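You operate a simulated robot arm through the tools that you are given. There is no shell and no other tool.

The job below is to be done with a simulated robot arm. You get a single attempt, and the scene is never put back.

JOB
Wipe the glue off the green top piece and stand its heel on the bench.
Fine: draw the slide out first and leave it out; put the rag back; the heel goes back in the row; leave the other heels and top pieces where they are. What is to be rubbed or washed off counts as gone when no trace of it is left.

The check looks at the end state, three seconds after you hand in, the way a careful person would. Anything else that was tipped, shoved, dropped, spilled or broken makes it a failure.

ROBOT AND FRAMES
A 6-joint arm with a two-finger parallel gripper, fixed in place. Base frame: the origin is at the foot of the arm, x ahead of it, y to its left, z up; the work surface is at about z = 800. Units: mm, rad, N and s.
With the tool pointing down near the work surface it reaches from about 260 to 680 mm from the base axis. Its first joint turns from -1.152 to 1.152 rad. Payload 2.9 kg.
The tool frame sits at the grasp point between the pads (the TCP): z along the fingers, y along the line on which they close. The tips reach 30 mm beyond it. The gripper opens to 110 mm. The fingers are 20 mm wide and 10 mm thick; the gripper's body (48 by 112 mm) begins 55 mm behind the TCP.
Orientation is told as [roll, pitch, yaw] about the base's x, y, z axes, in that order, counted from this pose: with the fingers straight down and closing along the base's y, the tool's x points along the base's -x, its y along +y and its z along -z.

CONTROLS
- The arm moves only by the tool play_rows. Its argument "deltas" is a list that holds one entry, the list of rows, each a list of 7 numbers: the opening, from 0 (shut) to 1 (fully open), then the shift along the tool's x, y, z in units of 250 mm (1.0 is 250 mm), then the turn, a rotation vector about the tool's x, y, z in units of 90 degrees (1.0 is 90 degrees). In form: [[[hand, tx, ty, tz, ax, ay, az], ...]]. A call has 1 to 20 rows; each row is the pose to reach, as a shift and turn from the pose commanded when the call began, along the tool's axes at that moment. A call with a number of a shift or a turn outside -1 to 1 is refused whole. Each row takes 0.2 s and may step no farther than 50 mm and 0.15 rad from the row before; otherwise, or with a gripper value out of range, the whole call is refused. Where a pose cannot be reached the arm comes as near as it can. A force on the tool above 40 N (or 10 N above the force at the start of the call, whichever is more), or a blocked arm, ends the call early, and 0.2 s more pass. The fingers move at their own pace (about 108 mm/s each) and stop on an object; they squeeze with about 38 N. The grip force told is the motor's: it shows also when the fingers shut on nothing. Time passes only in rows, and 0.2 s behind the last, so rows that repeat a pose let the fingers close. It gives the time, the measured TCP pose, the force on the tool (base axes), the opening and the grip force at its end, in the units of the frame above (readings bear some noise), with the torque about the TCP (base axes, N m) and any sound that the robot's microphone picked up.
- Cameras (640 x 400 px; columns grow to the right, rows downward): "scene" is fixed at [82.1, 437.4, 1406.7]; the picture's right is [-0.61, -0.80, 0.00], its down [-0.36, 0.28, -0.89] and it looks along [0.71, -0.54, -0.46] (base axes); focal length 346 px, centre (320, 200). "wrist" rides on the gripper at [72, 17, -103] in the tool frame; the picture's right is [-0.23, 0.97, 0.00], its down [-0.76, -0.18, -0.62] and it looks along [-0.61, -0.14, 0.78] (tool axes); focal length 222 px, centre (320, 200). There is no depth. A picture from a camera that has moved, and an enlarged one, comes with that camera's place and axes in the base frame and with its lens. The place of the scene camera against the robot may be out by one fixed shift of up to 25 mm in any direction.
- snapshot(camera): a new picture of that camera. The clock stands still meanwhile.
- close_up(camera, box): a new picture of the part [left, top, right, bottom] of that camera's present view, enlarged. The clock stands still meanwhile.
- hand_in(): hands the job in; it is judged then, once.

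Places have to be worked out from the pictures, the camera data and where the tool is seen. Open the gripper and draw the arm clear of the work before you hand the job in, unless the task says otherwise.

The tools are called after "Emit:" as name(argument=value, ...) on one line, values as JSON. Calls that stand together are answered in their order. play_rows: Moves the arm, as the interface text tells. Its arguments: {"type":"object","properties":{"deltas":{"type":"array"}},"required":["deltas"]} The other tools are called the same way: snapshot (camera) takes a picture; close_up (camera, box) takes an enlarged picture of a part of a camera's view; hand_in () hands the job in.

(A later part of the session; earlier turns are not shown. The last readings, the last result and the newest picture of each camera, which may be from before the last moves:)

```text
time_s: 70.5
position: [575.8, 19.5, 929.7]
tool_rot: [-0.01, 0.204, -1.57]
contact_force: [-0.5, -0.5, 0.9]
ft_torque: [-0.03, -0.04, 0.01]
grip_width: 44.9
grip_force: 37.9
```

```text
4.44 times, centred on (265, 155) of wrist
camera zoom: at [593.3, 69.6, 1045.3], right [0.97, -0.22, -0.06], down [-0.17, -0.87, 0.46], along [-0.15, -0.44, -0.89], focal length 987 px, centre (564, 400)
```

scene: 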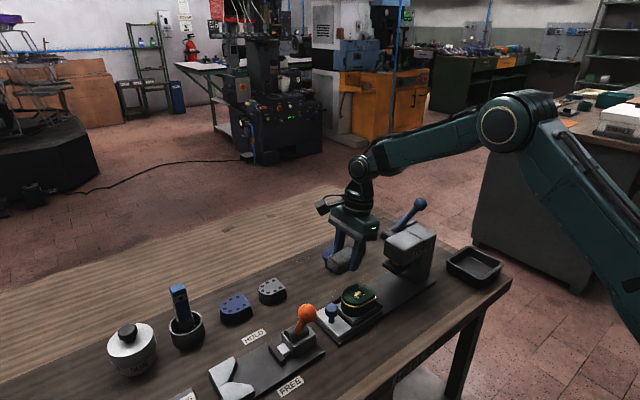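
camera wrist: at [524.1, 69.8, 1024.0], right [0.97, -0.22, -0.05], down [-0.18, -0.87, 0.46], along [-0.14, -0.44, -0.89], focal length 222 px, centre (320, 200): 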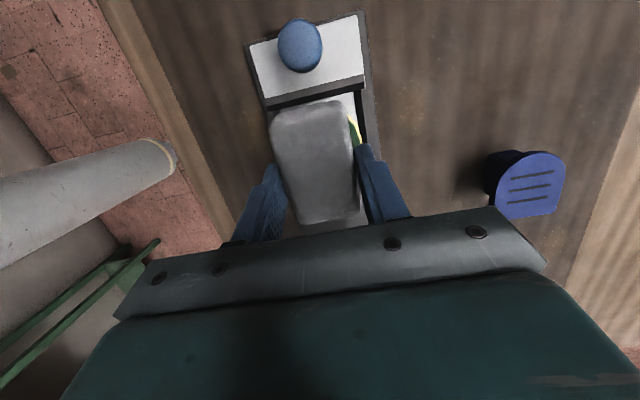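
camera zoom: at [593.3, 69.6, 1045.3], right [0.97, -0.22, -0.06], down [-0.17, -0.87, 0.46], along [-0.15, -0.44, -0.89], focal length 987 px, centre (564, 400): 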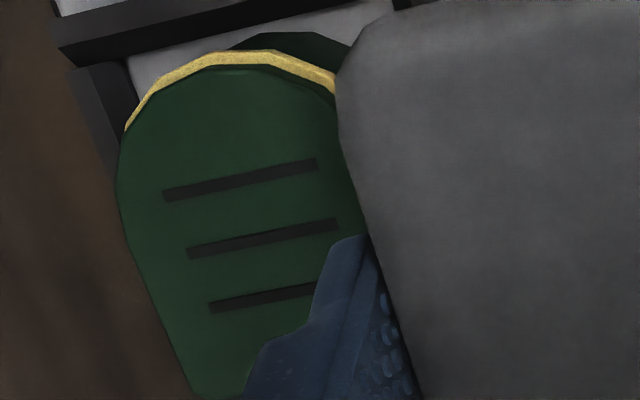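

The top face is clean. I zoom further into the ring to judge its height and whether it's a bead of squeezed-out glue.

Emit:
close_up(camera="scene", box=[344, 288, 374, 312])

Emit:
close_up(camera="scene", box=[360, 280, 390, 304])

```text
16.00 times, centred on (359, 300) of scene
camera zoom: at [82.1, 437.4, 1406.7], right [-0.61, -0.8, 0.0], down [-0.36, 0.28, -0.89], along [0.71, -0.54, -0.46], focal length 5535 px, centre (-304, -1400)
```

zoom: 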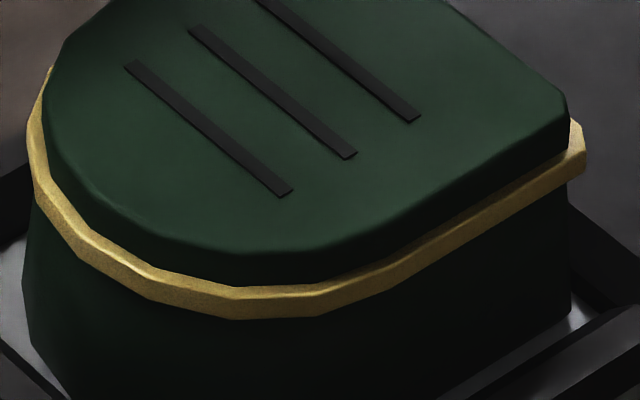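

```text
16.00 times, centred on (375, 292) of scene
camera zoom: at [82.1, 437.4, 1406.7], right [-0.61, -0.8, 0.0], down [-0.36, 0.28, -0.89], along [0.71, -0.54, -0.46], focal length 5535 px, centre (-560, -1272)
```

zoom: 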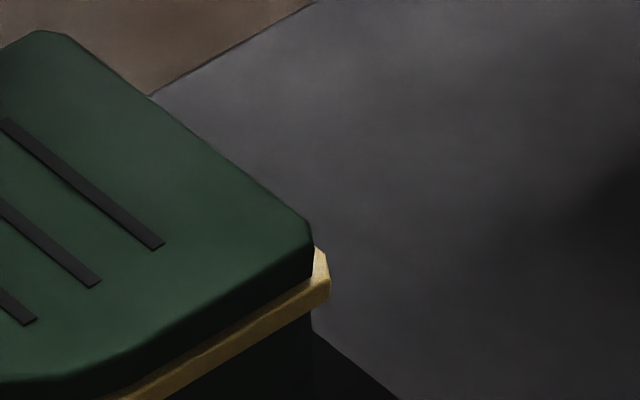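

The ring is a raised band right at the joint; it might be squeezed-out glue, so I'll test it with a gentle rub on the +x side. I rotate the tool to yaw 0 well clear above, so the rag's long end points toward the heel.

Emit:
play_rows(deltas=[[[0, 0.001, 0.01, -0.003, 0.017, 0, -0.0816], [0, 0.001, 0.02, -0.005, 0.034, 0, -0.163], [0, 0.002, 0.03, -0.008, 0.051, 0, -0.245], [0, 0.002, 0.04, -0.01, 0.068, 0, -0.326], [0, 0.003, 0.05, -0.012, 0.085, 0, -0.408], [0, 0.003, 0.06, -0.014, 0.102, 0, -0.49], [0, 0.004, 0.07, -0.016, 0.119, 0, -0.571], [0, 0.004, 0.08, -0.018, 0.136, 0, -0.653], [0, 0.005, 0.09, -0.019, 0.153, 0, -0.734], [0, 0.006, 0.096, -0.019, 0.17, 0, -0.816], [0, 0.006, 0.096, -0.019, 0.187, 0, -0.897], [0, 0.006, 0.096, -0.019, 0.204, 0, -0.979], [0, 0.006, 0.096, -0.019, 0.204, 0, -0.979]]])

Emit:
snapshot(camera="wrist")

Emit:
snapshot(camera="scene")

```text
time_s: 73.3
position: [599.1, 20.8, 934.8]
tool_rot: [-0.001, 0.215, 0.005]
contact_force: [-0.2, 0.4, -0.5]
ft_torque: [-0.04, -0.01, 0.03]
grip_width: 45.2
grip_force: 37.9
```

```text
taken
camera wrist: at [549.9, 36.8, 1050.9], right [0.22, 0.97, -0.05], down [0.88, -0.17, 0.45], along [0.43, -0.14, -0.89], focal length 222 px, centre (320, 200)
```

wrist: 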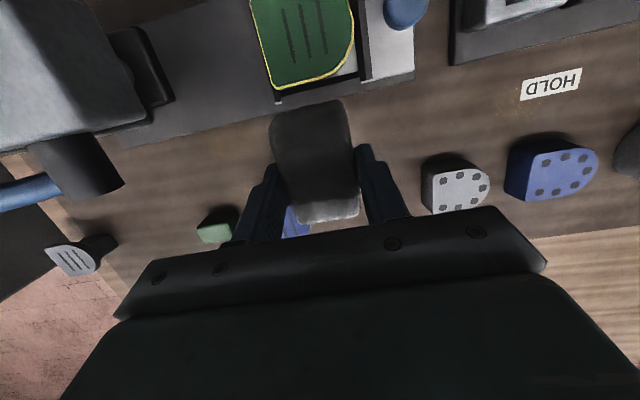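

```text
taken
```

scene: 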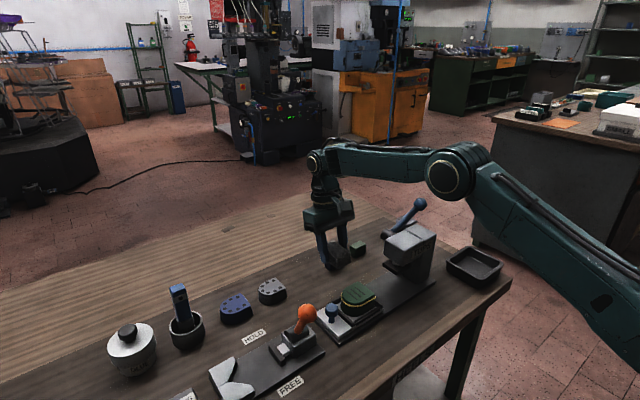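

Emit:
close_up(camera="wrist", box=[230, 0, 430, 130])

```text
3.08 times, centred on (330, 65) of wrist
camera zoom: at [549.9, 36.8, 1050.9], right [0.22, 0.97, -0.05], down [0.88, -0.17, 0.45], along [0.43, -0.14, -0.89], focal length 684 px, centre (289, 615)
```

zoom: 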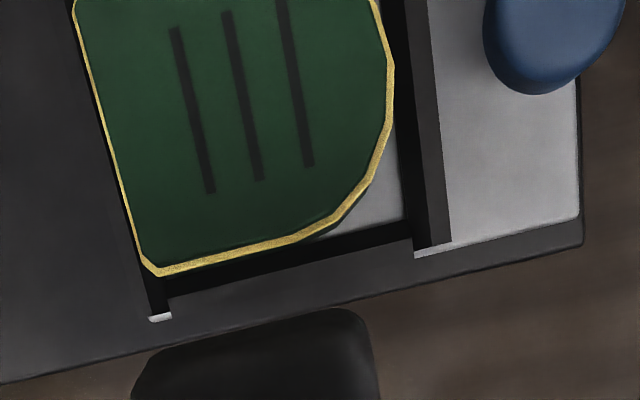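

The band runs all the way round evenly. I'll try a light test: bring the rag end beside the +x side with its underside about 3–4 mm below the heel's top, stopping short of contact.

Emit:
play_rows(deltas=[[[0, -0.003, -0.01, 0.06, 0, 0, 0], [0, -0.006, -0.02, 0.12, 0, 0, 0], [0, -0.011, -0.031, 0.181, 0, 0, 0], [0, -0.011, -0.031, 0.181, 0, 0, 0]]])

Emit:
close_up(camera="wrist", box=[230, 0, 430, 130])

Emit:
close_up(camera="scene", box=[330, 260, 390, 320])

```text
time_s: 74.3
position: [593.0, 12.4, 890.8]
tool_rot: [-0.004, 0.216, 0.002]
contact_force: [-0.3, -0.8, -1.2]
ft_torque: [0.0, 0.0, 0.0]
grip_width: 44.7
grip_force: 38.1
```

```text
3.08 times, centred on (330, 65) of wrist
camera zoom: at [543.2, 29.2, 1006.5], right [0.22, 0.97, -0.05], down [0.88, -0.17, 0.45], along [0.43, -0.14, -0.89], focal length 684 px, centre (289, 615)
```

zoom: 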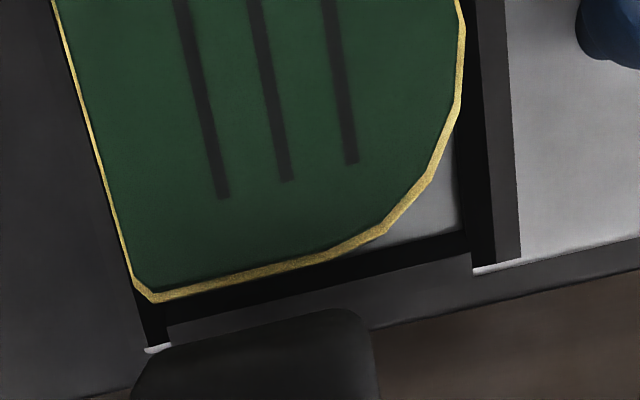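

```text
6.67 times, centred on (360, 290) of scene
camera zoom: at [82.1, 437.4, 1406.7], right [-0.61, -0.8, 0.0], down [-0.36, 0.28, -0.89], along [0.71, -0.54, -0.46], focal length 2306 px, centre (53, -400)
```

zoom: 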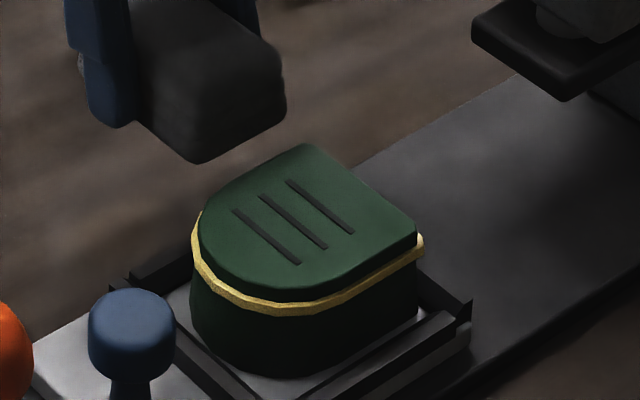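

The gap to the ring is about 5 mm. I approach in −x gently and read the force.

Emit:
play_rows(deltas=[[[0, 0.006, 0, 0.0013, 0, 0, 0], [0, 0.0117, 0, 0.0026, 0, 0, 0], [0, 0.0156, 0, 0.0034, 0, 0, 0], [0, 0.0156, 0, 0.0034, 0, 0, 0]]])

Emit:
play_rows(deltas=[[[0, 0.002, 0, 0.0004, 0, 0, 0], [0, 0.004, 0, 0.0008, 0, 0, 0], [0, 0.004, 0, 0.0008, 0, 0, 0]]])

Emit:
close_up(camera="wrist", box=[230, 0, 430, 130])

```text
time_s: 75.3
position: [589.1, 12.5, 890.0]
tool_rot: [-0.002, 0.214, 0.003]
contact_force: [-0.7, 0.2, -0.8]
ft_torque: [-0.03, -0.03, 0.01]
grip_width: 45.1
grip_force: 38.0
```

```text
time_s: 76.1
position: [586.5, 12.2, 890.1]
tool_rot: [-0.002, 0.217, 0.004]
contact_force: [-0.2, 0.9, 0.0]
ft_torque: [-0.03, 0.02, 0.04]
grip_width: 44.9
grip_force: 37.8
```

```text
3.08 times, centred on (330, 65) of wrist
camera zoom: at [537.6, 29.5, 1005.9], right [0.22, 0.97, -0.05], down [0.88, -0.17, 0.45], along [0.43, -0.14, -0.89], focal length 684 px, centre (289, 615)
```

zoom: 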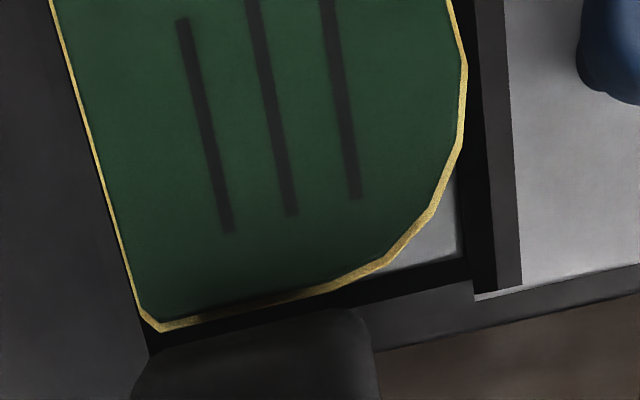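

Emit:
play_rows(deltas=[[[0, 0.003, 0, 0.0006, 0, 0, 0], [0, 0.006, 0, 0.0013, 0, 0, 0], [0, 0.008, 0, 0.0018, 0, 0, 0], [0, 0.008, 0, 0.0018, 0, 0, 0]]])

Emit:
close_up(camera="scene", box=[330, 260, 390, 320])

```text
time_s: 77.1
position: [585.2, 11.9, 889.3]
tool_rot: [-0.002, 0.217, 0.005]
contact_force: [0.7, -0.1, -0.5]
ft_torque: [0.0, -0.01, 0.0]
grip_width: 45.2
grip_force: 38.2
```

```text
6.67 times, centred on (360, 290) of scene
camera zoom: at [82.1, 437.4, 1406.7], right [-0.61, -0.8, 0.0], down [-0.36, 0.28, -0.89], along [0.71, -0.54, -0.46], focal length 2306 px, centre (53, -400)
```

zoom: 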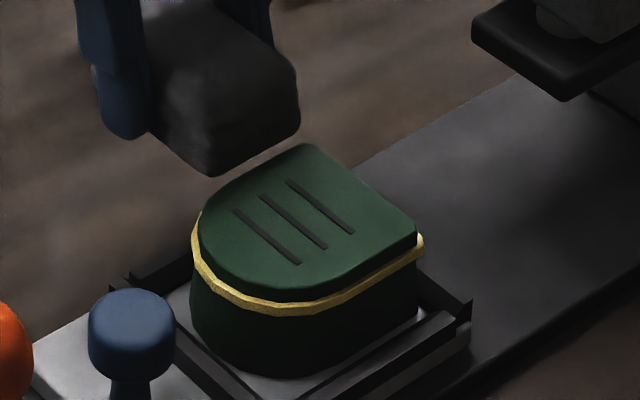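

The rag's underside seems level with the fingertips now, about the heel-top level, so I'm still slightly too high. I lower by 6 mm in small steps, watching for contact.

Emit:
play_rows(deltas=[[[0, -0.0017, 0, 0.0078, 0, 0, 0], [0, -0.0034, 0, 0.0156, 0, 0, 0], [0, -0.0051, 0, 0.0234, 0, 0, 0], [0, -0.0051, 0, 0.0234, 0, 0, 0]]])

Emit:
close_up(camera="scene", box=[330, 260, 390, 320])

Emit:
close_up(camera="wrist", box=[230, 0, 430, 130])

```text
time_s: 78.1
position: [585.5, 11.4, 883.5]
tool_rot: [-0.001, 0.216, 0.003]
contact_force: [0.6, 0.5, -1.0]
ft_torque: [0.0, 0.0, 0.01]
grip_width: 45.1
grip_force: 38.2
```

```text
6.67 times, centred on (360, 290) of scene
camera zoom: at [82.1, 437.4, 1406.7], right [-0.61, -0.8, 0.0], down [-0.36, 0.28, -0.89], along [0.71, -0.54, -0.46], focal length 2306 px, centre (53, -400)
```

zoom: 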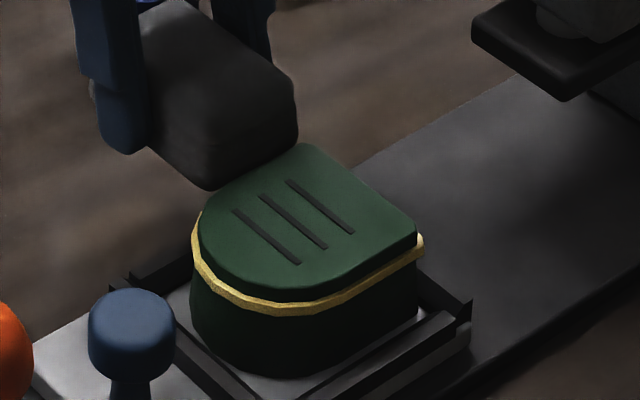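

```text
3.08 times, centred on (330, 65) of wrist
camera zoom: at [536.5, 29.4, 999.3], right [0.22, 0.97, -0.05], down [0.88, -0.17, 0.45], along [0.43, -0.14, -0.89], focal length 684 px, centre (289, 615)
```

zoom: 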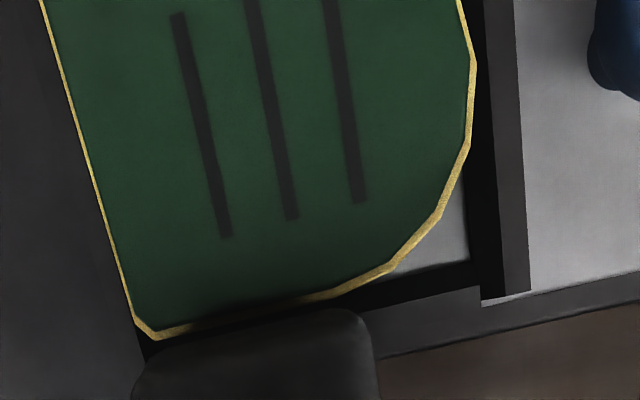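

The rag's end is now below the heel's top edge and very close. I inch in −x in sub-millimetre steps.

Emit:
play_rows(deltas=[[[0, 0.003, 0, 0.0006, 0, 0, 0], [0, 0.006, 0, 0.0013, 0, 0, 0], [0, 0.006, 0, 0.0013, 0, 0, 0]]])

Emit:
play_rows(deltas=[[[0, 0.003, 0, 0.0006, 0, 0, 0], [0, 0.006, 0, 0.0013, 0, 0, 0], [0, 0.006, 0, 0.0013, 0, 0, 0]]])

Emit:
close_up(camera="scene", box=[330, 260, 390, 320])

```text
time_s: 78.9
position: [584.2, 12.8, 884.3]
tool_rot: [-0.003, 0.214, 0.004]
contact_force: [0.3, 0.0, -0.1]
ft_torque: [0.0, 0.0, -0.03]
grip_width: 45.1
grip_force: 37.9
```

```text
time_s: 79.7
position: [581.9, 13.2, 883.8]
tool_rot: [0.0, 0.216, 0.001]
contact_force: [-0.2, 0.4, -0.4]
ft_torque: [0.01, -0.03, -0.02]
grip_width: 45.0
grip_force: 38.1
```

```text
6.67 times, centred on (360, 290) of scene
camera zoom: at [82.1, 437.4, 1406.7], right [-0.61, -0.8, 0.0], down [-0.36, 0.28, -0.89], along [0.71, -0.54, -0.46], focal length 2306 px, centre (53, -400)
```

zoom: 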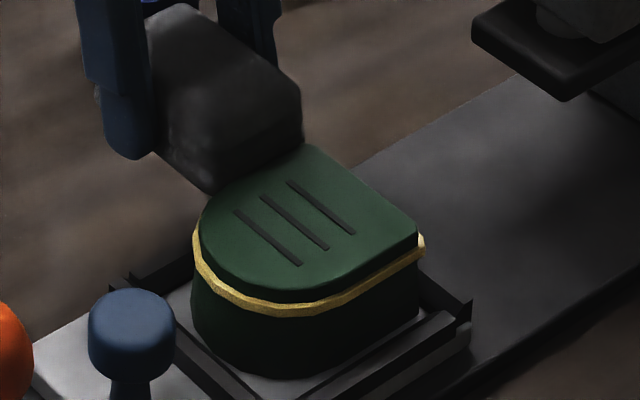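

Contact seems just made (the heel shifted a hair). I make gentle ±8 mm strokes along y against the ring and watch.

Emit:
play_rows(deltas=[[[0, 0.004, 0, 0.0009, 0, 0, 0], [0, 0.004, 0.016, 0.0009, 0, 0, 0], [0, 0.004, 0.032, 0.0009, 0, 0, 0], [0, 0.004, 0.016, 0.0009, 0, 0, 0], [0, 0.004, 0, 0.0009, 0, 0, 0], [0, 0.004, -0.016, 0.0009, 0, 0, 0], [0, 0.004, -0.032, 0.0009, 0, 0, 0], [0, 0.004, -0.016, 0.0009, 0, 0, 0], [0, 0.004, 0, 0.0009, 0, 0, 0]]])

Emit:
close_up(camera="scene", box=[330, 260, 390, 320])

Emit:
close_up(camera="wrist", box=[230, 0, 430, 130])

```text
time_s: 81.7
position: [581.5, 11.6, 884.2]
tool_rot: [-0.001, 0.217, 0.004]
contact_force: [-0.7, 0.1, -0.4]
ft_torque: [-0.04, -0.03, 0.02]
grip_width: 45.0
grip_force: 38.5
```

```text
6.67 times, centred on (360, 290) of scene
camera zoom: at [82.1, 437.4, 1406.7], right [-0.61, -0.8, 0.0], down [-0.36, 0.28, -0.89], along [0.71, -0.54, -0.46], focal length 2306 px, centre (53, -400)
```

zoom: 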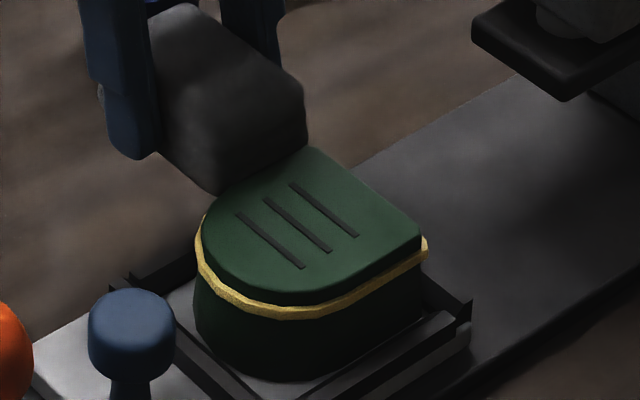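

```text
3.08 times, centred on (330, 65) of wrist
camera zoom: at [531.5, 29.4, 1000.3], right [0.22, 0.97, -0.05], down [0.88, -0.17, 0.45], along [0.43, -0.14, -0.89], focal length 684 px, centre (289, 615)
```

zoom: 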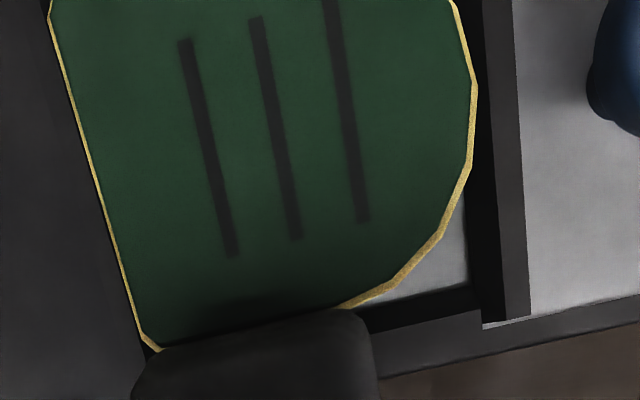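

The heel slides very lightly with the rag; I keep on pushing it softly toward the far fence until I feel a little resistance.

Emit:
play_rows(deltas=[[[0, 0.003, 0, 0.0006, 0, 0, 0], [0, 0.006, 0, 0.0013, 0, 0, 0], [0, 0.006, 0, 0.0013, 0, 0, 0]]])

Emit:
play_rows(deltas=[[[0, 0.003, 0, 0.0006, 0, 0, 0], [0, 0.006, 0, 0.0013, 0, 0, 0], [0, 0.006, 0, 0.0013, 0, 0, 0]]])

Emit:
close_up(camera="scene", box=[330, 260, 390, 320])

```text
time_s: 82.5
position: [579.3, 13.1, 885.1]
tool_rot: [-0.002, 0.218, 0.003]
contact_force: [0.8, 0.0, -0.5]
ft_torque: [0.03, 0.02, 0.0]
grip_width: 45.0
grip_force: 37.8
```

```text
time_s: 83.3
position: [579.3, 12.3, 884.3]
tool_rot: [-0.002, 0.212, 0.003]
contact_force: [8.5, -1.2, 3.9]
ft_torque: [0.02, -0.09, -0.04]
grip_width: 45.2
grip_force: 38.3
```

```text
6.67 times, centred on (360, 290) of scene
camera zoom: at [82.3, 437.4, 1406.7], right [-0.61, -0.8, 0.0], down [-0.36, 0.28, -0.89], along [0.71, -0.54, -0.46], focal length 2306 px, centre (53, -400)
```

zoom: 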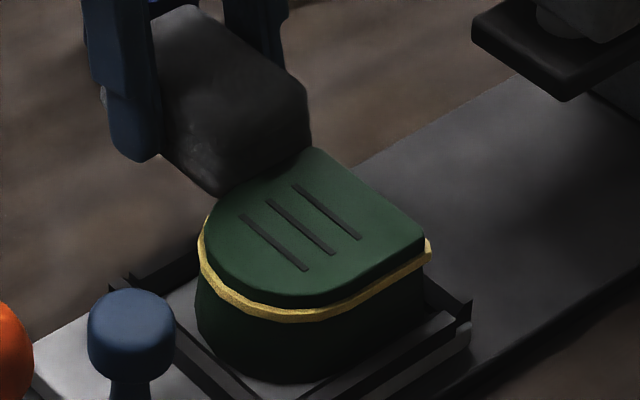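

The heel is against its far fence with 8.5 N. I stroke gently ±8 mm along y at this contact to see whether the ring comes off.

Emit:
play_rows(deltas=[[[0, -0.001, 0.012, 0, 0, 0, 0], [0, -0.001, 0.024, 0, 0, 0, 0], [0, -0.001, 0.032, 0, 0, 0, 0], [0, -0.001, 0.016, 0, 0, 0, 0], [0, -0.001, 0, 0, 0, 0, 0], [0, -0.001, -0.016, 0, 0, 0, 0], [0, -0.001, -0.028, 0, 0, 0, 0], [0, -0.001, -0.012, 0, 0, 0, 0], [0, -0.001, 0.004, 0, 0, 0, 0], [0, -0.001, 0.02, 0, 0, 0, 0], [0, -0.001, 0.032, 0, 0, 0, 0], [0, -0.001, 0.016, 0, 0, 0, 0], [0, -0.001, 0, 0, 0, 0, 0]]])

Emit:
close_up(camera="scene", box=[330, 260, 390, 320])

Emit:
close_up(camera="wrist", box=[230, 0, 430, 130])

```text
time_s: 86.1
position: [578.6, 12.3, 883.7]
tool_rot: [-0.002, 0.216, 0.005]
contact_force: [0.9, -0.4, 0.2]
ft_torque: [0.03, -0.08, -0.06]
grip_width: 45.2
grip_force: 37.5
```

```text
6.67 times, centred on (360, 290) of scene
camera zoom: at [82.1, 437.4, 1406.7], right [-0.61, -0.8, 0.0], down [-0.36, 0.28, -0.89], along [0.71, -0.54, -0.46], focal length 2306 px, centre (53, -400)
```

zoom: 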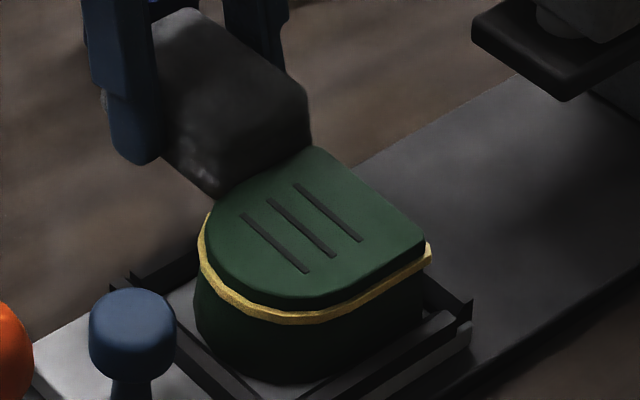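

```text
3.08 times, centred on (330, 65) of wrist
camera zoom: at [529.3, 29.6, 999.7], right [0.22, 0.97, -0.05], down [0.88, -0.17, 0.44], along [0.42, -0.14, -0.89], focal length 684 px, centre (289, 615)
```

zoom: 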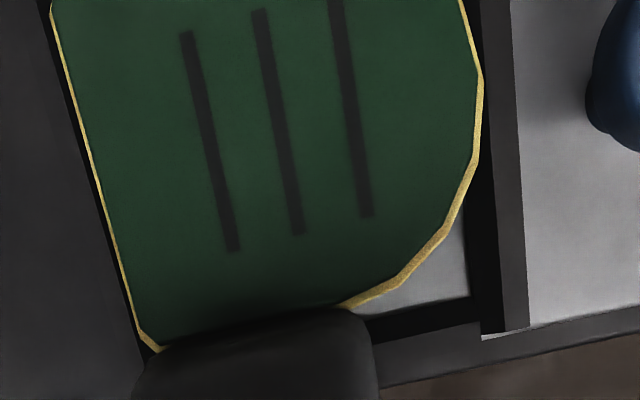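

I back the rag off in +x to see the rubbed stretch of the ring.

Emit:
play_rows(deltas=[[[0, -0.04, 0, -0.009, 0, 0, 0], [0, -0.08, 0, -0.017, 0, 0, 0], [0, -0.12, 0, -0.06, 0, 0, 0], [0, -0.12, 0, -0.06, 0, 0, 0]]])

Emit:
close_up(camera="wrist", box=[230, 0, 430, 130])

Emit:
close_up(camera="scene", box=[330, 260, 390, 320])

```text
time_s: 87.1
position: [610.2, 12.5, 890.5]
tool_rot: [-0.003, 0.216, 0.005]
contact_force: [0.2, 0.7, -0.7]
ft_torque: [0.03, 0.01, 0.01]
grip_width: 44.8
grip_force: 37.7
```

```text
3.08 times, centred on (330, 65) of wrist
camera zoom: at [561.1, 29.9, 1007.4], right [0.22, 0.97, -0.05], down [0.88, -0.17, 0.45], along [0.42, -0.14, -0.89], focal length 684 px, centre (289, 615)
```

zoom: 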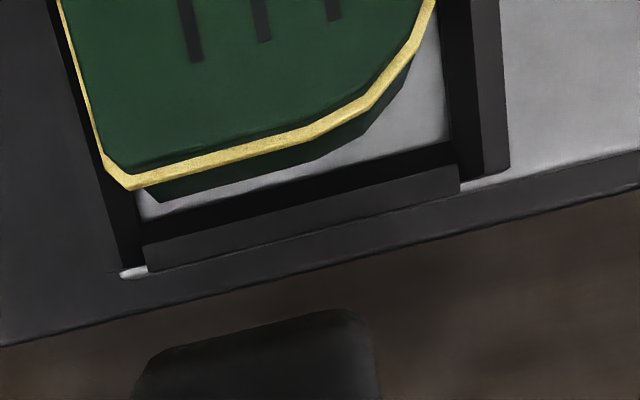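

```text
6.67 times, centred on (360, 290) of scene
camera zoom: at [82.1, 437.4, 1406.7], right [-0.61, -0.8, 0.0], down [-0.36, 0.28, -0.89], along [0.71, -0.54, -0.46], focal length 2306 px, centre (53, -400)
```

zoom: 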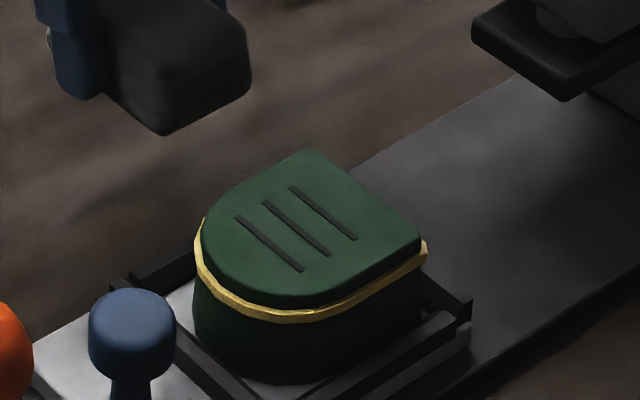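

The ring looks unchanged, but the contact may have been on the rag's rounded lower edge. I repeat once more with the rag 8 mm lower and firmer contact to be sure.

Emit:
play_rows(deltas=[[[0, -0.0124, 0, 0.0567, 0, 0, 0], [0, 0.05, 0, 0.07, 0, 0, 0], [0, 0.08, 0, 0.077, 0, 0, 0], [0, 0.101, 0, 0.0814, 0, 0, 0], [0, 0.105, 0, 0.0823, 0, 0, 0], [0, 0.109, 0, 0.0832, 0, 0, 0], [0, 0.109, 0, 0.0832, 0, 0, 0]]])

Emit:
close_up(camera="scene", box=[330, 260, 390, 320])

```text
time_s: 88.7
position: [580.0, 11.8, 877.8]
tool_rot: [-0.002, 0.215, 0.005]
contact_force: [4.7, 0.2, 0.5]
ft_torque: [-0.03, -0.1, -0.08]
grip_width: 45.1
grip_force: 38.1
```

```text
6.67 times, centred on (360, 290) of scene
camera zoom: at [82.2, 437.4, 1406.7], right [-0.61, -0.8, 0.0], down [-0.36, 0.28, -0.89], along [0.71, -0.54, -0.46], focal length 2306 px, centre (53, -400)
```

zoom: 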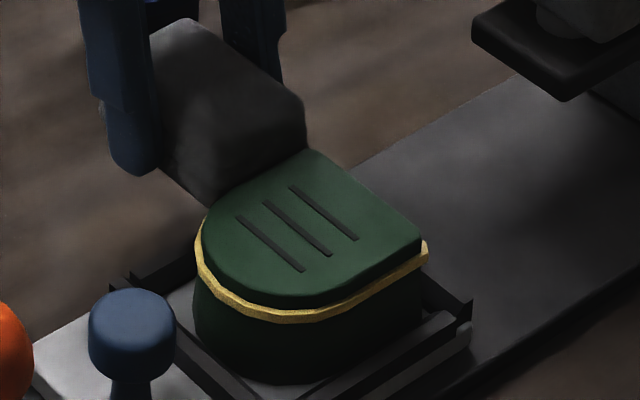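

Contact at 4.7 N on the ring. I make a longer set of strokes along y.

Emit:
play_rows(deltas=[[[0, 0.0015, 0.016, 0.0003, 0, 0, 0], [0, 0.0015, 0.036, 0.0003, 0, 0, 0], [0, 0.0015, 0.012, 0.0003, 0, 0, 0], [0, 0.0015, -0.012, 0.0003, 0, 0, 0], [0, 0.0015, -0.036, 0.0003, 0, 0, 0], [0, 0.0015, -0.012, 0.0003, 0, 0, 0], [0, 0.0015, 0.012, 0.0003, 0, 0, 0], [0, 0.0015, 0.036, 0.0003, 0, 0, 0], [0, 0.0015, 0.012, 0.0003, 0, 0, 0], [0, 0.0015, -0.012, 0.0003, 0, 0, 0], [0, 0.0015, -0.036, 0.0003, 0, 0, 0], [0, 0.0015, -0.012, 0.0003, 0, 0, 0], [0, 0.0015, 0.012, 0.0003, 0, 0, 0], [0, 0.0015, 0.036, 0.0003, 0, 0, 0], [0, 0.0015, 0.012, 0.0003, 0, 0, 0], [0, 0.0015, 0, 0.0003, 0, 0, 0]]])

Emit:
play_rows(deltas=[[[0, -0.04, 0, -0.009, 0, 0, 0], [0, -0.08, 0, -0.017, 0, 0, 0], [0, -0.1, 0, -0.1, 0, 0, 0], [0, -0.1, 0, -0.1, 0, 0, 0]]])

Emit:
close_up(camera="wrist", box=[230, 0, 430, 130])

Emit:
close_up(camera="scene", box=[330, 260, 390, 320])

```text
time_s: 92.1
position: [580.0, 12.0, 877.8]
tool_rot: [-0.002, 0.217, 0.006]
contact_force: [1.1, 0.1, -0.8]
ft_torque: [0.0, -0.02, -0.05]
grip_width: 45.1
grip_force: 37.7
```

```text
time_s: 93.1
position: [609.0, 11.7, 896.1]
tool_rot: [-0.002, 0.215, 0.004]
contact_force: [0.5, 0.7, 0.0]
ft_torque: [0.06, -0.04, 0.02]
grip_width: 45.0
grip_force: 37.8
```

```text
3.08 times, centred on (330, 65) of wrist
camera zoom: at [560.6, 29.1, 1013.2], right [0.22, 0.97, -0.05], down [0.88, -0.17, 0.45], along [0.43, -0.14, -0.89], focal length 684 px, centre (289, 615)
```

zoom: 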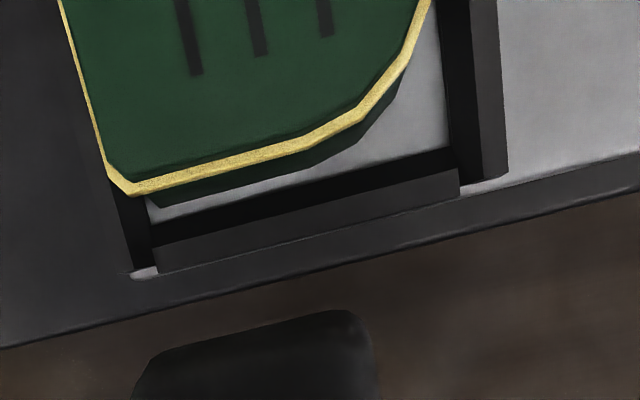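

```text
6.67 times, centred on (360, 290) of scene
camera zoom: at [82.1, 437.4, 1406.7], right [-0.61, -0.8, 0.0], down [-0.36, 0.28, -0.89], along [0.71, -0.54, -0.46], focal length 2306 px, centre (53, -400)
```

zoom: 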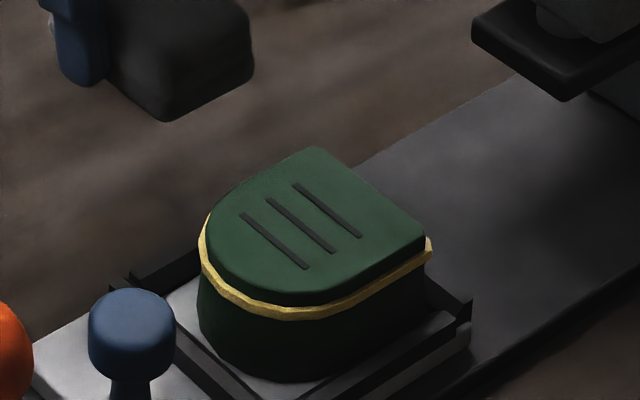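

The ring is quite unaffected by firm rubbing, so it is a fixed part of the heel (the joint band), not removable glue. I check the top face at maximum zoom for any leftover specks.

Emit:
close_up(camera="scene", box=[347, 280, 373, 306])

Emit:
close_up(camera="wrist", box=[240, 0, 370, 70])

```text
15.38 times, centred on (360, 293) of scene
camera zoom: at [82.1, 437.4, 1406.7], right [-0.61, -0.8, 0.0], down [-0.36, 0.28, -0.89], along [0.71, -0.54, -0.46], focal length 5322 px, centre (-295, -1231)
```

zoom: 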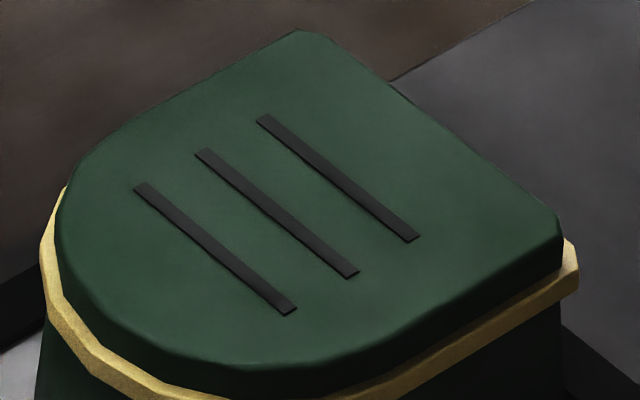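

```text
4.92 times, centred on (305, 35) of wrist
camera zoom: at [560.6, 29.1, 1013.2], right [0.22, 0.97, -0.05], down [0.88, -0.17, 0.45], along [0.43, -0.14, -0.89], focal length 1094 px, centre (394, 1012)
```

zoom: 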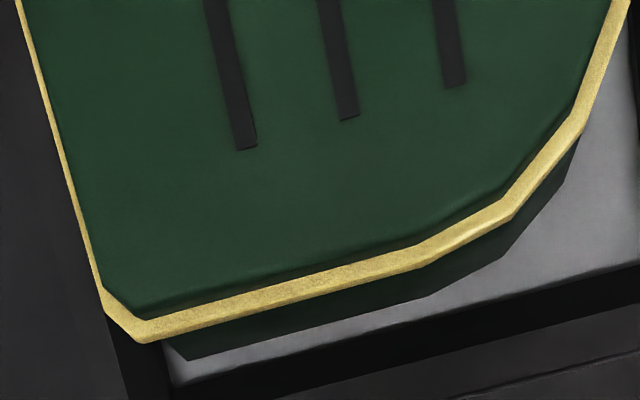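

The top face is spotless, so wiping is done. Now I take the rag back: raise, move toward −y and turn the tool back toward yaw −90° first.

Emit:
play_rows(deltas=[[[0, 0.017, 0, -0.078, 0, 0, 0], [0, 0.033, 0, -0.152, -0.017, 0, 0.08], [0, 0.023, -0.02, -0.155, -0.036, 0, 0.166], [0, 0.013, -0.04, -0.158, -0.055, 0, 0.252], [0, 0.0, -0.06, -0.16, -0.074, 0, 0.338], [0, -0.012, -0.08, -0.163, -0.092, 0, 0.424], [0, -0.025, -0.1, -0.166, -0.111, 0, 0.51], [0, -0.037, -0.12, -0.168, -0.13, 0, 0.596], [0, -0.05, -0.14, -0.171, -0.149, 0, 0.682], [0, -0.062, -0.16, -0.174, -0.167, 0, 0.768], [0, -0.075, -0.18, -0.177, -0.186, 0, 0.854], [0, -0.088, -0.208, -0.179, -0.2, 0, 0.92], [0, -0.088, -0.208, -0.179, -0.213, 0, 0.977], [0, -0.088, -0.208, -0.179, -0.213, 0, 0.977]]])

Emit:
snapshot(camera="wrist")

```text
time_s: 96.1
position: [639.2, -38.7, 937.2]
tool_rot: [0.001, 0.209, -1.566]
contact_force: [-0.5, 0.1, -1.0]
ft_torque: [0.02, 0.02, -0.05]
grip_width: 45.2
grip_force: 38.0
out of reach, approached as far as the arm can: row 3, 4, 5, 6, 7, 8, 9, 10, 11, 12, 13
```

```text
taken
camera wrist: at [655.5, 10.3, 1052.0], right [0.97, -0.22, -0.05], down [-0.18, -0.88, 0.45], along [-0.14, -0.43, -0.89], focal length 222 px, centre (320, 200)
```

wrist: 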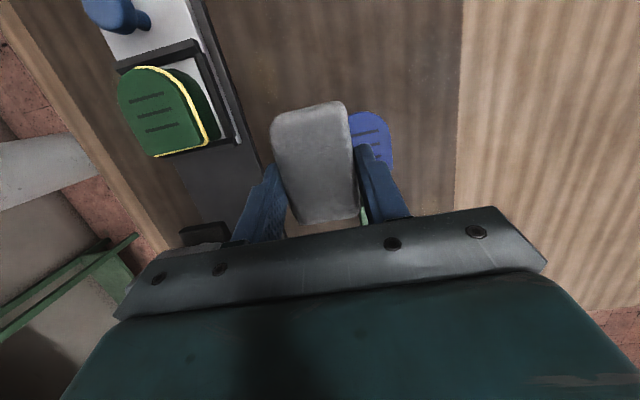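

Emit:
play_rows(deltas=[[[0, -0.037, 0.004, -0.004, -0.017, 0, 0.0815], [0, -0.074, 0.008, -0.008, -0.034, 0, 0.163], [0, -0.111, 0.012, -0.011, -0.052, 0, 0.2445], [0, -0.148, 0.016, -0.015, -0.069, 0, 0.326], [0, -0.185, 0.02, -0.019, -0.086, 0, 0.4075], [0, -0.222, 0.024, -0.022, -0.103, 0, 0.489], [0, -0.259, 0.028, -0.026, -0.121, 0, 0.5705], [0, -0.296, 0.032, -0.03, -0.138, 0, 0.652], [0, -0.333, 0.036, -0.034, -0.155, 0, 0.7335], [0, -0.37, 0.04, -0.038, -0.172, 0, 0.815], [0, -0.407, 0.044, -0.041, -0.19, 0, 0.8965], [0, -0.444, 0.044, -0.045, -0.207, 0, 0.978], [0, -0.444, 0.044, -0.045, -0.207, 0, 0.978]]])

Emit:
snapshot(camera="wrist")

Emit:
snapshot(camera="scene")

```text
time_s: 98.9
position: [651.5, -151.3, 922.4]
tool_rot: [-0.004, 0.209, -3.137]
contact_force: [0.5, 0.7, -0.5]
ft_torque: [0.05, 0.0, 0.0]
grip_width: 45.2
grip_force: 38.2
out of reach, approached as far as the arm can: row 4, 5, 6, 7, 8
```

```text
taken
camera wrist: at [700.7, -167.9, 1038.3], right [-0.22, -0.97, -0.05], down [-0.87, 0.17, 0.45], along [-0.43, 0.14, -0.89], focal length 222 px, centre (320, 200)
```

wrist: 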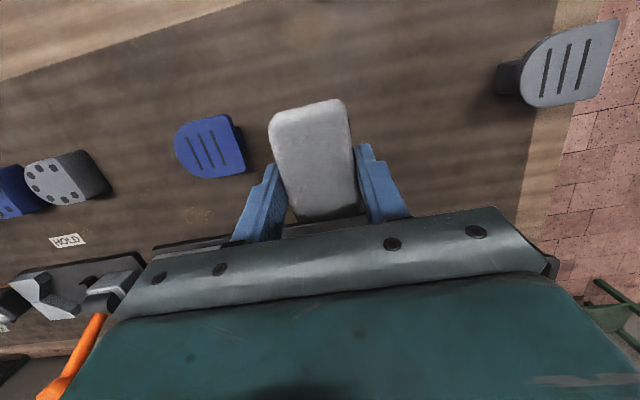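

```text
taken
```

scene: 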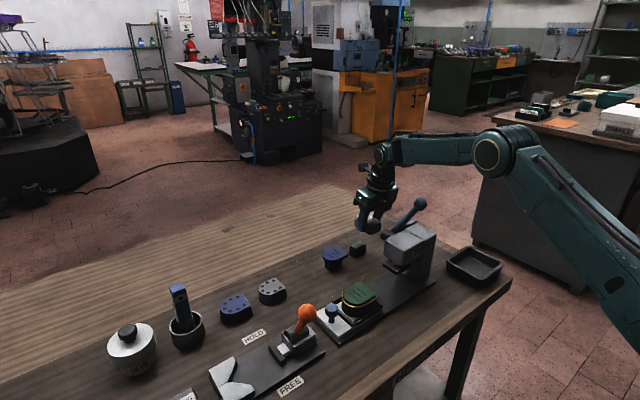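

At (651, −151, 922), rag still held. I move over its original spot at about (667, −233).

Emit:
play_rows(deltas=[[[0, 0.016, 0.11, 0.014, 0, 0, 0], [0, 0.032, 0.22, 0.028, 0, 0, 0], [0, 0.053, 0.33, 0.044, 0, 0, 0], [0, 0.053, 0.33, 0.044, 0, 0, 0]]])

Emit:
snapshot(camera="wrist")

```text
time_s: 99.9
position: [668.8, -234.4, 914.2]
tool_rot: [-0.003, 0.204, -3.138]
contact_force: [-0.2, -0.5, 0.2]
ft_torque: [-0.02, -0.04, -0.01]
grip_width: 45.2
grip_force: 38.4
```

```text
taken
camera wrist: at [717.6, -250.5, 1028.1], right [-0.22, -0.97, -0.05], down [-0.87, 0.17, 0.45], along [-0.43, 0.14, -0.89], focal length 222 px, centre (320, 200)
```

wrist: 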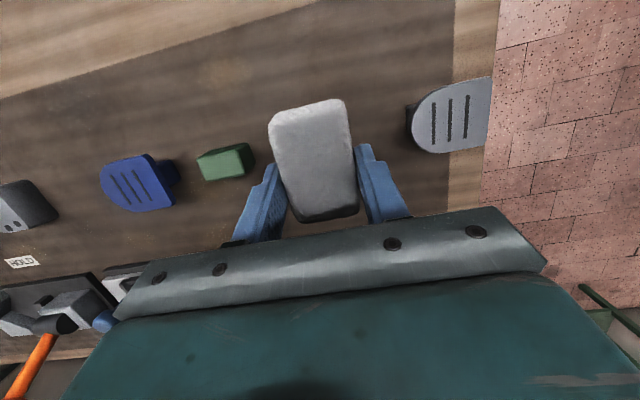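

Positioned over the spot. I lower the rag slowly to the bench.

Emit:
play_rows(deltas=[[[0, -0.02, 0, 0.09, 0, 0, 0], [0, -0.04, 0, 0.18, 0, 0, 0], [0, -0.055, 0, 0.25, 0, 0, 0], [0, -0.062, 0, 0.28, 0, 0, 0], [0, -0.065, 0, 0.296, 0, 0, 0], [0, -0.067, 0, 0.304, 0, 0, 0], [0, -0.067, 0, 0.304, 0, 0, 0]]])

Emit:
snapshot(camera="wrist")

Emit:
close_up(camera="scene", box=[340, 150, 450, 270])

```text
time_s: 101.5
position: [665.8, -231.6, 836.3]
tool_rot: [-0.003, 0.206, -3.139]
contact_force: [0.1, -1.1, -0.1]
ft_torque: [0.01, -0.02, 0.0]
grip_width: 44.8
grip_force: 38.2
```

```text
taken
camera wrist: at [715.6, -249.2, 951.6], right [-0.22, -0.97, -0.05], down [-0.87, 0.17, 0.45], along [-0.43, 0.14, -0.89], focal length 222 px, centre (320, 200)
```

wrist: 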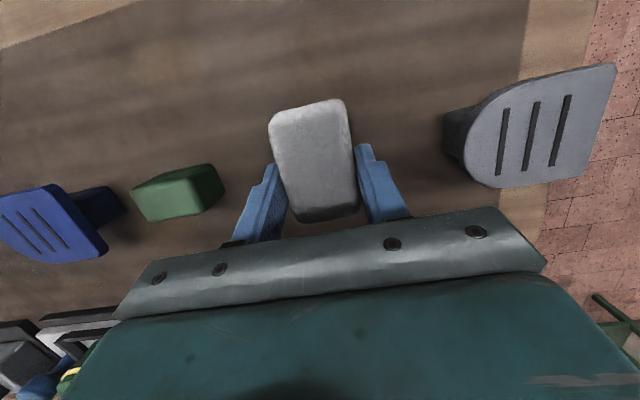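

```text
3.33 times, centred on (395, 210) of scene
camera zoom: at [82.1, 437.4, 1406.7], right [-0.61, -0.8, 0.0], down [-0.36, 0.28, -0.89], along [0.71, -0.54, -0.46], focal length 1153 px, centre (70, 167)
```

zoom: 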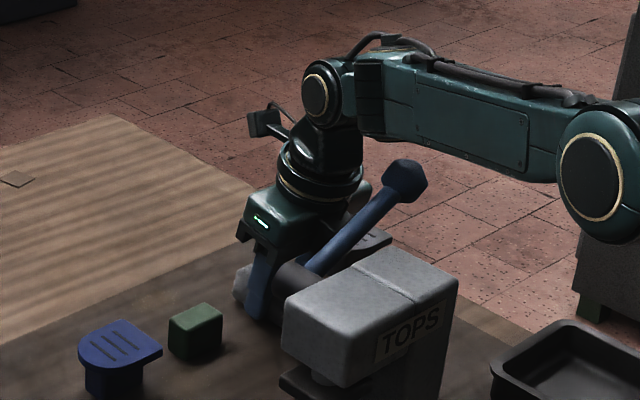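

No contact yet at z 836. I lower 3 mm more in small steps.

Emit:
play_rows(deltas=[[[0, -0.001, 0, 0.005, 0, 0, 0], [0, -0.002, 0, 0.0095, 0, 0, 0], [0, -0.0025, 0, 0.0125, 0, 0, 0], [0, -0.0025, 0, 0.0125, 0, 0, 0]]])

```text
time_s: 102.5
position: [666.2, -233.2, 833.4]
tool_rot: [-0.004, 0.205, -3.137]
contact_force: [-0.1, 0.6, 0.1]
ft_torque: [-0.02, 0.02, 0.01]
grip_width: 44.9
grip_force: 37.7
```

Tips are ~2 mm off the bench. I lower one more millimetre and open the fingers to let the rag down.

Emit:
play_rows(deltas=[[[0, -0.0008, 0, 0.004, 0, 0, 0], [0, -0.0008, 0, 0.004, 0, 0, 0], [0.3, -0.0008, 0, 0.004, 0, 0, 0], [0.45, -0.0008, 0, 0.004, 0, 0, 0], [0.6, -0.0008, 0, 0.004, 0, 0, 0], [0.6, -0.0008, 0, 0.004, 0, 0, 0]]])

Emit:
snapshot(camera="wrist")

```text
time_s: 103.9
position: [666.6, -232.2, 831.9]
tool_rot: [-0.003, 0.209, -3.139]
contact_force: [0.6, -1.1, -0.3]
ft_torque: [0.02, 0.0, 0.02]
grip_width: 66.0
grip_force: 0.1
```

```text
taken
camera wrist: at [715.5, -249.0, 948.5], right [-0.22, -0.97, -0.05], down [-0.87, 0.17, 0.45], along [-0.43, 0.14, -0.89], focal length 222 px, centre (320, 200)
```

wrist: 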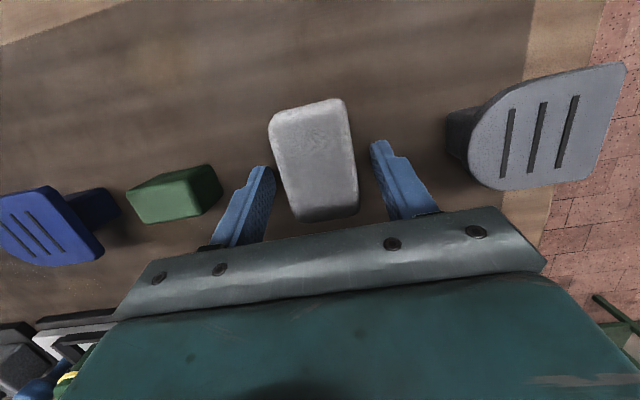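

The rag is released in its place. I lift straight up, then look at it.

Emit:
play_rows(deltas=[[[0.6, 0.012, 0, -0.06, 0, 0, 0], [0.6, 0.03, 0, -0.15, 0, 0, 0], [0.6, 0.05, 0, -0.25, 0, 0, 0], [0.6, 0.073, 0, -0.352, 0, 0, 0], [0.6, 0.073, 0, -0.352, 0, 0, 0]]])

Emit:
snapshot(camera="wrist")

Emit:
close_up(camera="scene", box=[320, 180, 440, 270])

```text
time_s: 105.1
position: [666.3, -233.1, 924.1]
tool_rot: [-0.004, 0.205, -3.137]
contact_force: [-0.3, 0.1, -0.7]
ft_torque: [-0.01, 0.02, 0.01]
grip_width: 66.1
grip_force: 0.0
```

```text
taken
camera wrist: at [714.5, -249.3, 1039.6], right [-0.22, -0.97, -0.05], down [-0.87, 0.17, 0.45], along [-0.43, 0.14, -0.89], focal length 222 px, centre (320, 200)
```

wrist: 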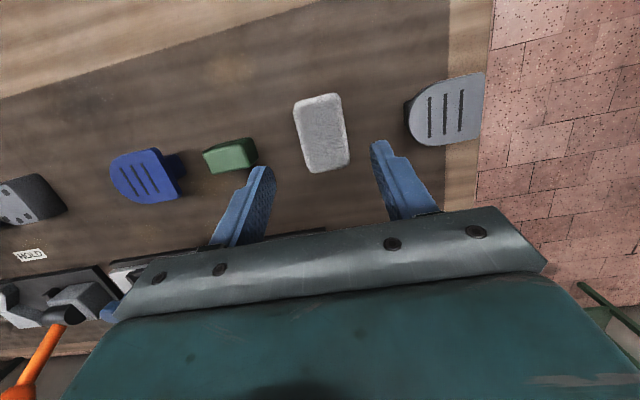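

```text
4.44 times, centred on (380, 225) of scene
camera zoom: at [82.1, 437.4, 1406.7], right [-0.61, -0.8, 0.0], down [-0.36, 0.28, -0.89], along [0.71, -0.54, -0.46], focal length 1538 px, centre (53, 89)
```

zoom: 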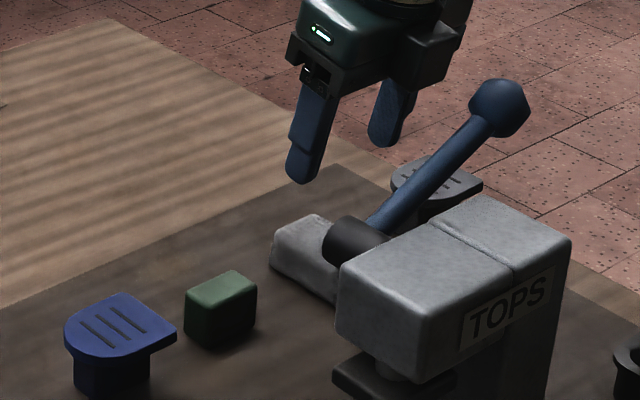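

The rag is back where it was. Now I go for the heel: I'll grip it front-to-back (along y) with yaw 0, since the row spot needs an outward tilt. First I retrace the path away from the lever and unwind the wrist.

Emit:
play_rows(deltas=[[[0.6, -0.02, -0.12, -0.004, 0, 0, 0], [0.6, -0.04, -0.24, -0.008, 0, 0, 0], [0.6, -0.06, -0.36, -0.012, 0, 0, 0], [0.6, -0.078, -0.484, -0.016, 0, 0, 0], [0.6, -0.078, -0.484, -0.016, 0, 0, 0]]])

Emit:
play_rows(deltas=[[[0.6, -0.023, -0.04, -0.02, 0.017, 0, -0.0816], [0.6, -0.047, -0.08, -0.04, 0.034, 0, -0.163], [0.6, -0.07, -0.12, -0.06, 0.051, 0, -0.245], [0.6, -0.094, -0.16, -0.08, 0.068, 0, -0.326], [0.6, -0.117, -0.2, -0.1, 0.085, 0, -0.408], [0.6, -0.141, -0.24, -0.12, 0.102, 0, -0.49], [0.6, -0.164, -0.28, -0.14, 0.119, 0, -0.571], [0.6, -0.188, -0.32, -0.16, 0.136, 0, -0.653], [0.6, -0.211, -0.36, -0.18, 0.153, 0, -0.734], [0.6, -0.235, -0.4, -0.2, 0.17, 0, -0.816], [0.6, -0.258, -0.44, -0.22, 0.187, 0, -0.897], [0.6, -0.282, -0.48, -0.24, 0.204, 0, -0.979], [0.6, -0.282, -0.48, -0.24, 0.204, 0, -0.979]]])

```text
time_s: 106.3
position: [644.8, -113.3, 924.2]
tool_rot: [-0.005, 0.206, -3.139]
contact_force: [-1.1, 1.4, 0.1]
ft_torque: [0.03, 0.02, 0.04]
grip_width: 66.1
grip_force: 0.1
```

```text
time_s: 109.1
position: [564.0, 7.4, 968.4]
tool_rot: [0.002, 0.211, -1.564]
contact_force: [-0.1, 0.9, 0.0]
ft_torque: [0.04, 0.01, 0.01]
grip_width: 66.0
grip_force: 0.1
```

Emit:
play_rows(deltas=[[[0.6, 0.013, -0.021, -0.008, 0.017, 0, -0.0815], [0.6, 0.026, -0.043, -0.016, 0.035, 0, -0.163], [0.6, 0.039, -0.064, -0.025, 0.052, 0, -0.2445], [0.6, 0.052, -0.085, -0.033, 0.07, 0, -0.326], [0.6, 0.065, -0.107, -0.041, 0.087, 0, -0.4075], [0.6, 0.078, -0.128, -0.049, 0.105, 0, -0.489], [0.6, 0.091, -0.149, -0.057, 0.122, 0, -0.5705], [0.6, 0.104, -0.171, -0.065, 0.139, 0, -0.652], [0.6, 0.117, -0.192, -0.074, 0.157, 0, -0.7335], [0.6, 0.13, -0.213, -0.082, 0.174, 0, -0.815], [0.6, 0.143, -0.235, -0.09, 0.192, 0, -0.8965], [0.6, 0.156, -0.256, -0.098, 0.209, 0, -0.978], [0.6, 0.156, -0.256, -0.098, 0.209, 0, -0.978]]])

Emit:
play_rows(deltas=[[[0.8, 0, 0, 0, 0, -0.07, 0], [0.8, 0, 0, 0, 0, -0.14, 0], [0.8, 0, 0, 0, 0, -0.2, 0], [0.8, 0, 0, 0, 0, -0.2, 0]]])

Emit:
snapshot(camera="wrist")

Emit:
snapshot(camera="scene")

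```text
time_s: 111.9
position: [500.8, 39.5, 1000.3]
tool_rot: [-0.003, 0.209, 0.005]
contact_force: [-0.6, 0.0, 1.0]
ft_torque: [0.04, -0.02, 0.01]
grip_width: 66.0
grip_force: 0.1
```

```text
time_s: 112.9
position: [499.5, 40.9, 1000.1]
tool_rot: [-0.001, -0.105, 0.005]
contact_force: [-0.3, -0.6, 0.6]
ft_torque: [0.01, -0.04, -0.01]
grip_width: 88.2
grip_force: 0.1
```

```text
taken
camera wrist: at [416.1, 57.4, 1094.7], right [0.22, 0.97, 0.02], down [0.69, -0.17, 0.7], along [0.69, -0.14, -0.71], focal length 222 px, centre (320, 200)
```

wrist: 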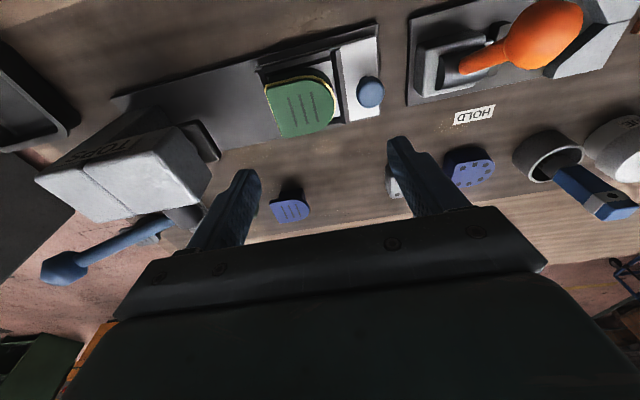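

```text
taken
```

scene: 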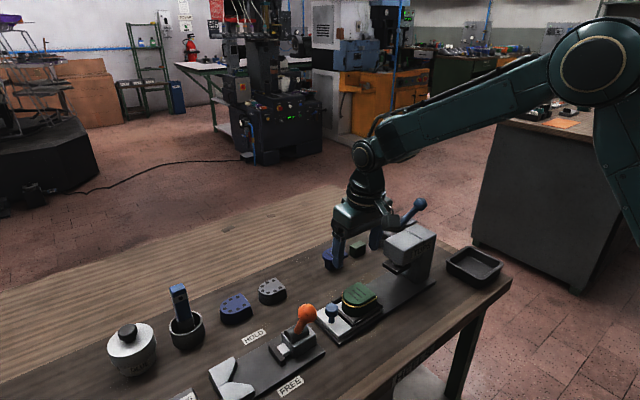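

I move up and outward a bit for a clear look at the gap in the row between the grey heel and the blue top piece.

Emit:
play_rows(deltas=[[[0.8, -0.06, 0.06, -0.1, 0, 0, 0], [0.8, -0.14, 0.16, -0.2, 0, 0, 0], [0.8, -0.22, 0.26, -0.24, 0, 0, 0], [0.8, -0.3, 0.32, -0.28, 0, 0, 0], [0.8, -0.3, 0.32, -0.28, 0, 0, 0]]])

Emit:
snapshot(camera="wrist")

```text
time_s: 114.1
position: [567.0, 122.3, 1076.3]
tool_rot: [-0.004, -0.105, 0.006]
contact_force: [-0.1, 0.3, 0.4]
ft_torque: [-0.02, 0.01, -0.03]
grip_width: 88.2
grip_force: 0.1
```

```text
taken
camera wrist: at [483.4, 139.6, 1171.7], right [0.22, 0.97, 0.02], down [0.69, -0.17, 0.7], along [0.69, -0.14, -0.71], focal length 222 px, centre (320, 200)
```

wrist: 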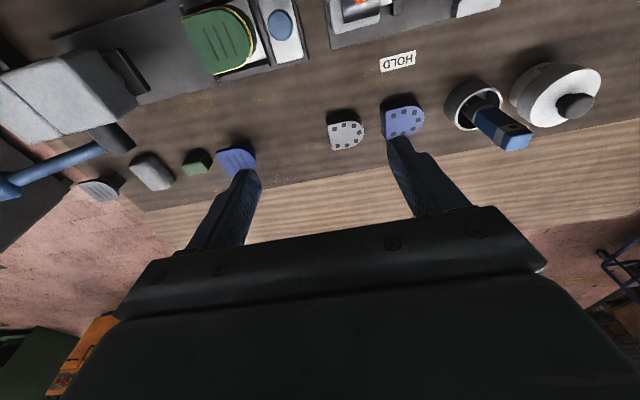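

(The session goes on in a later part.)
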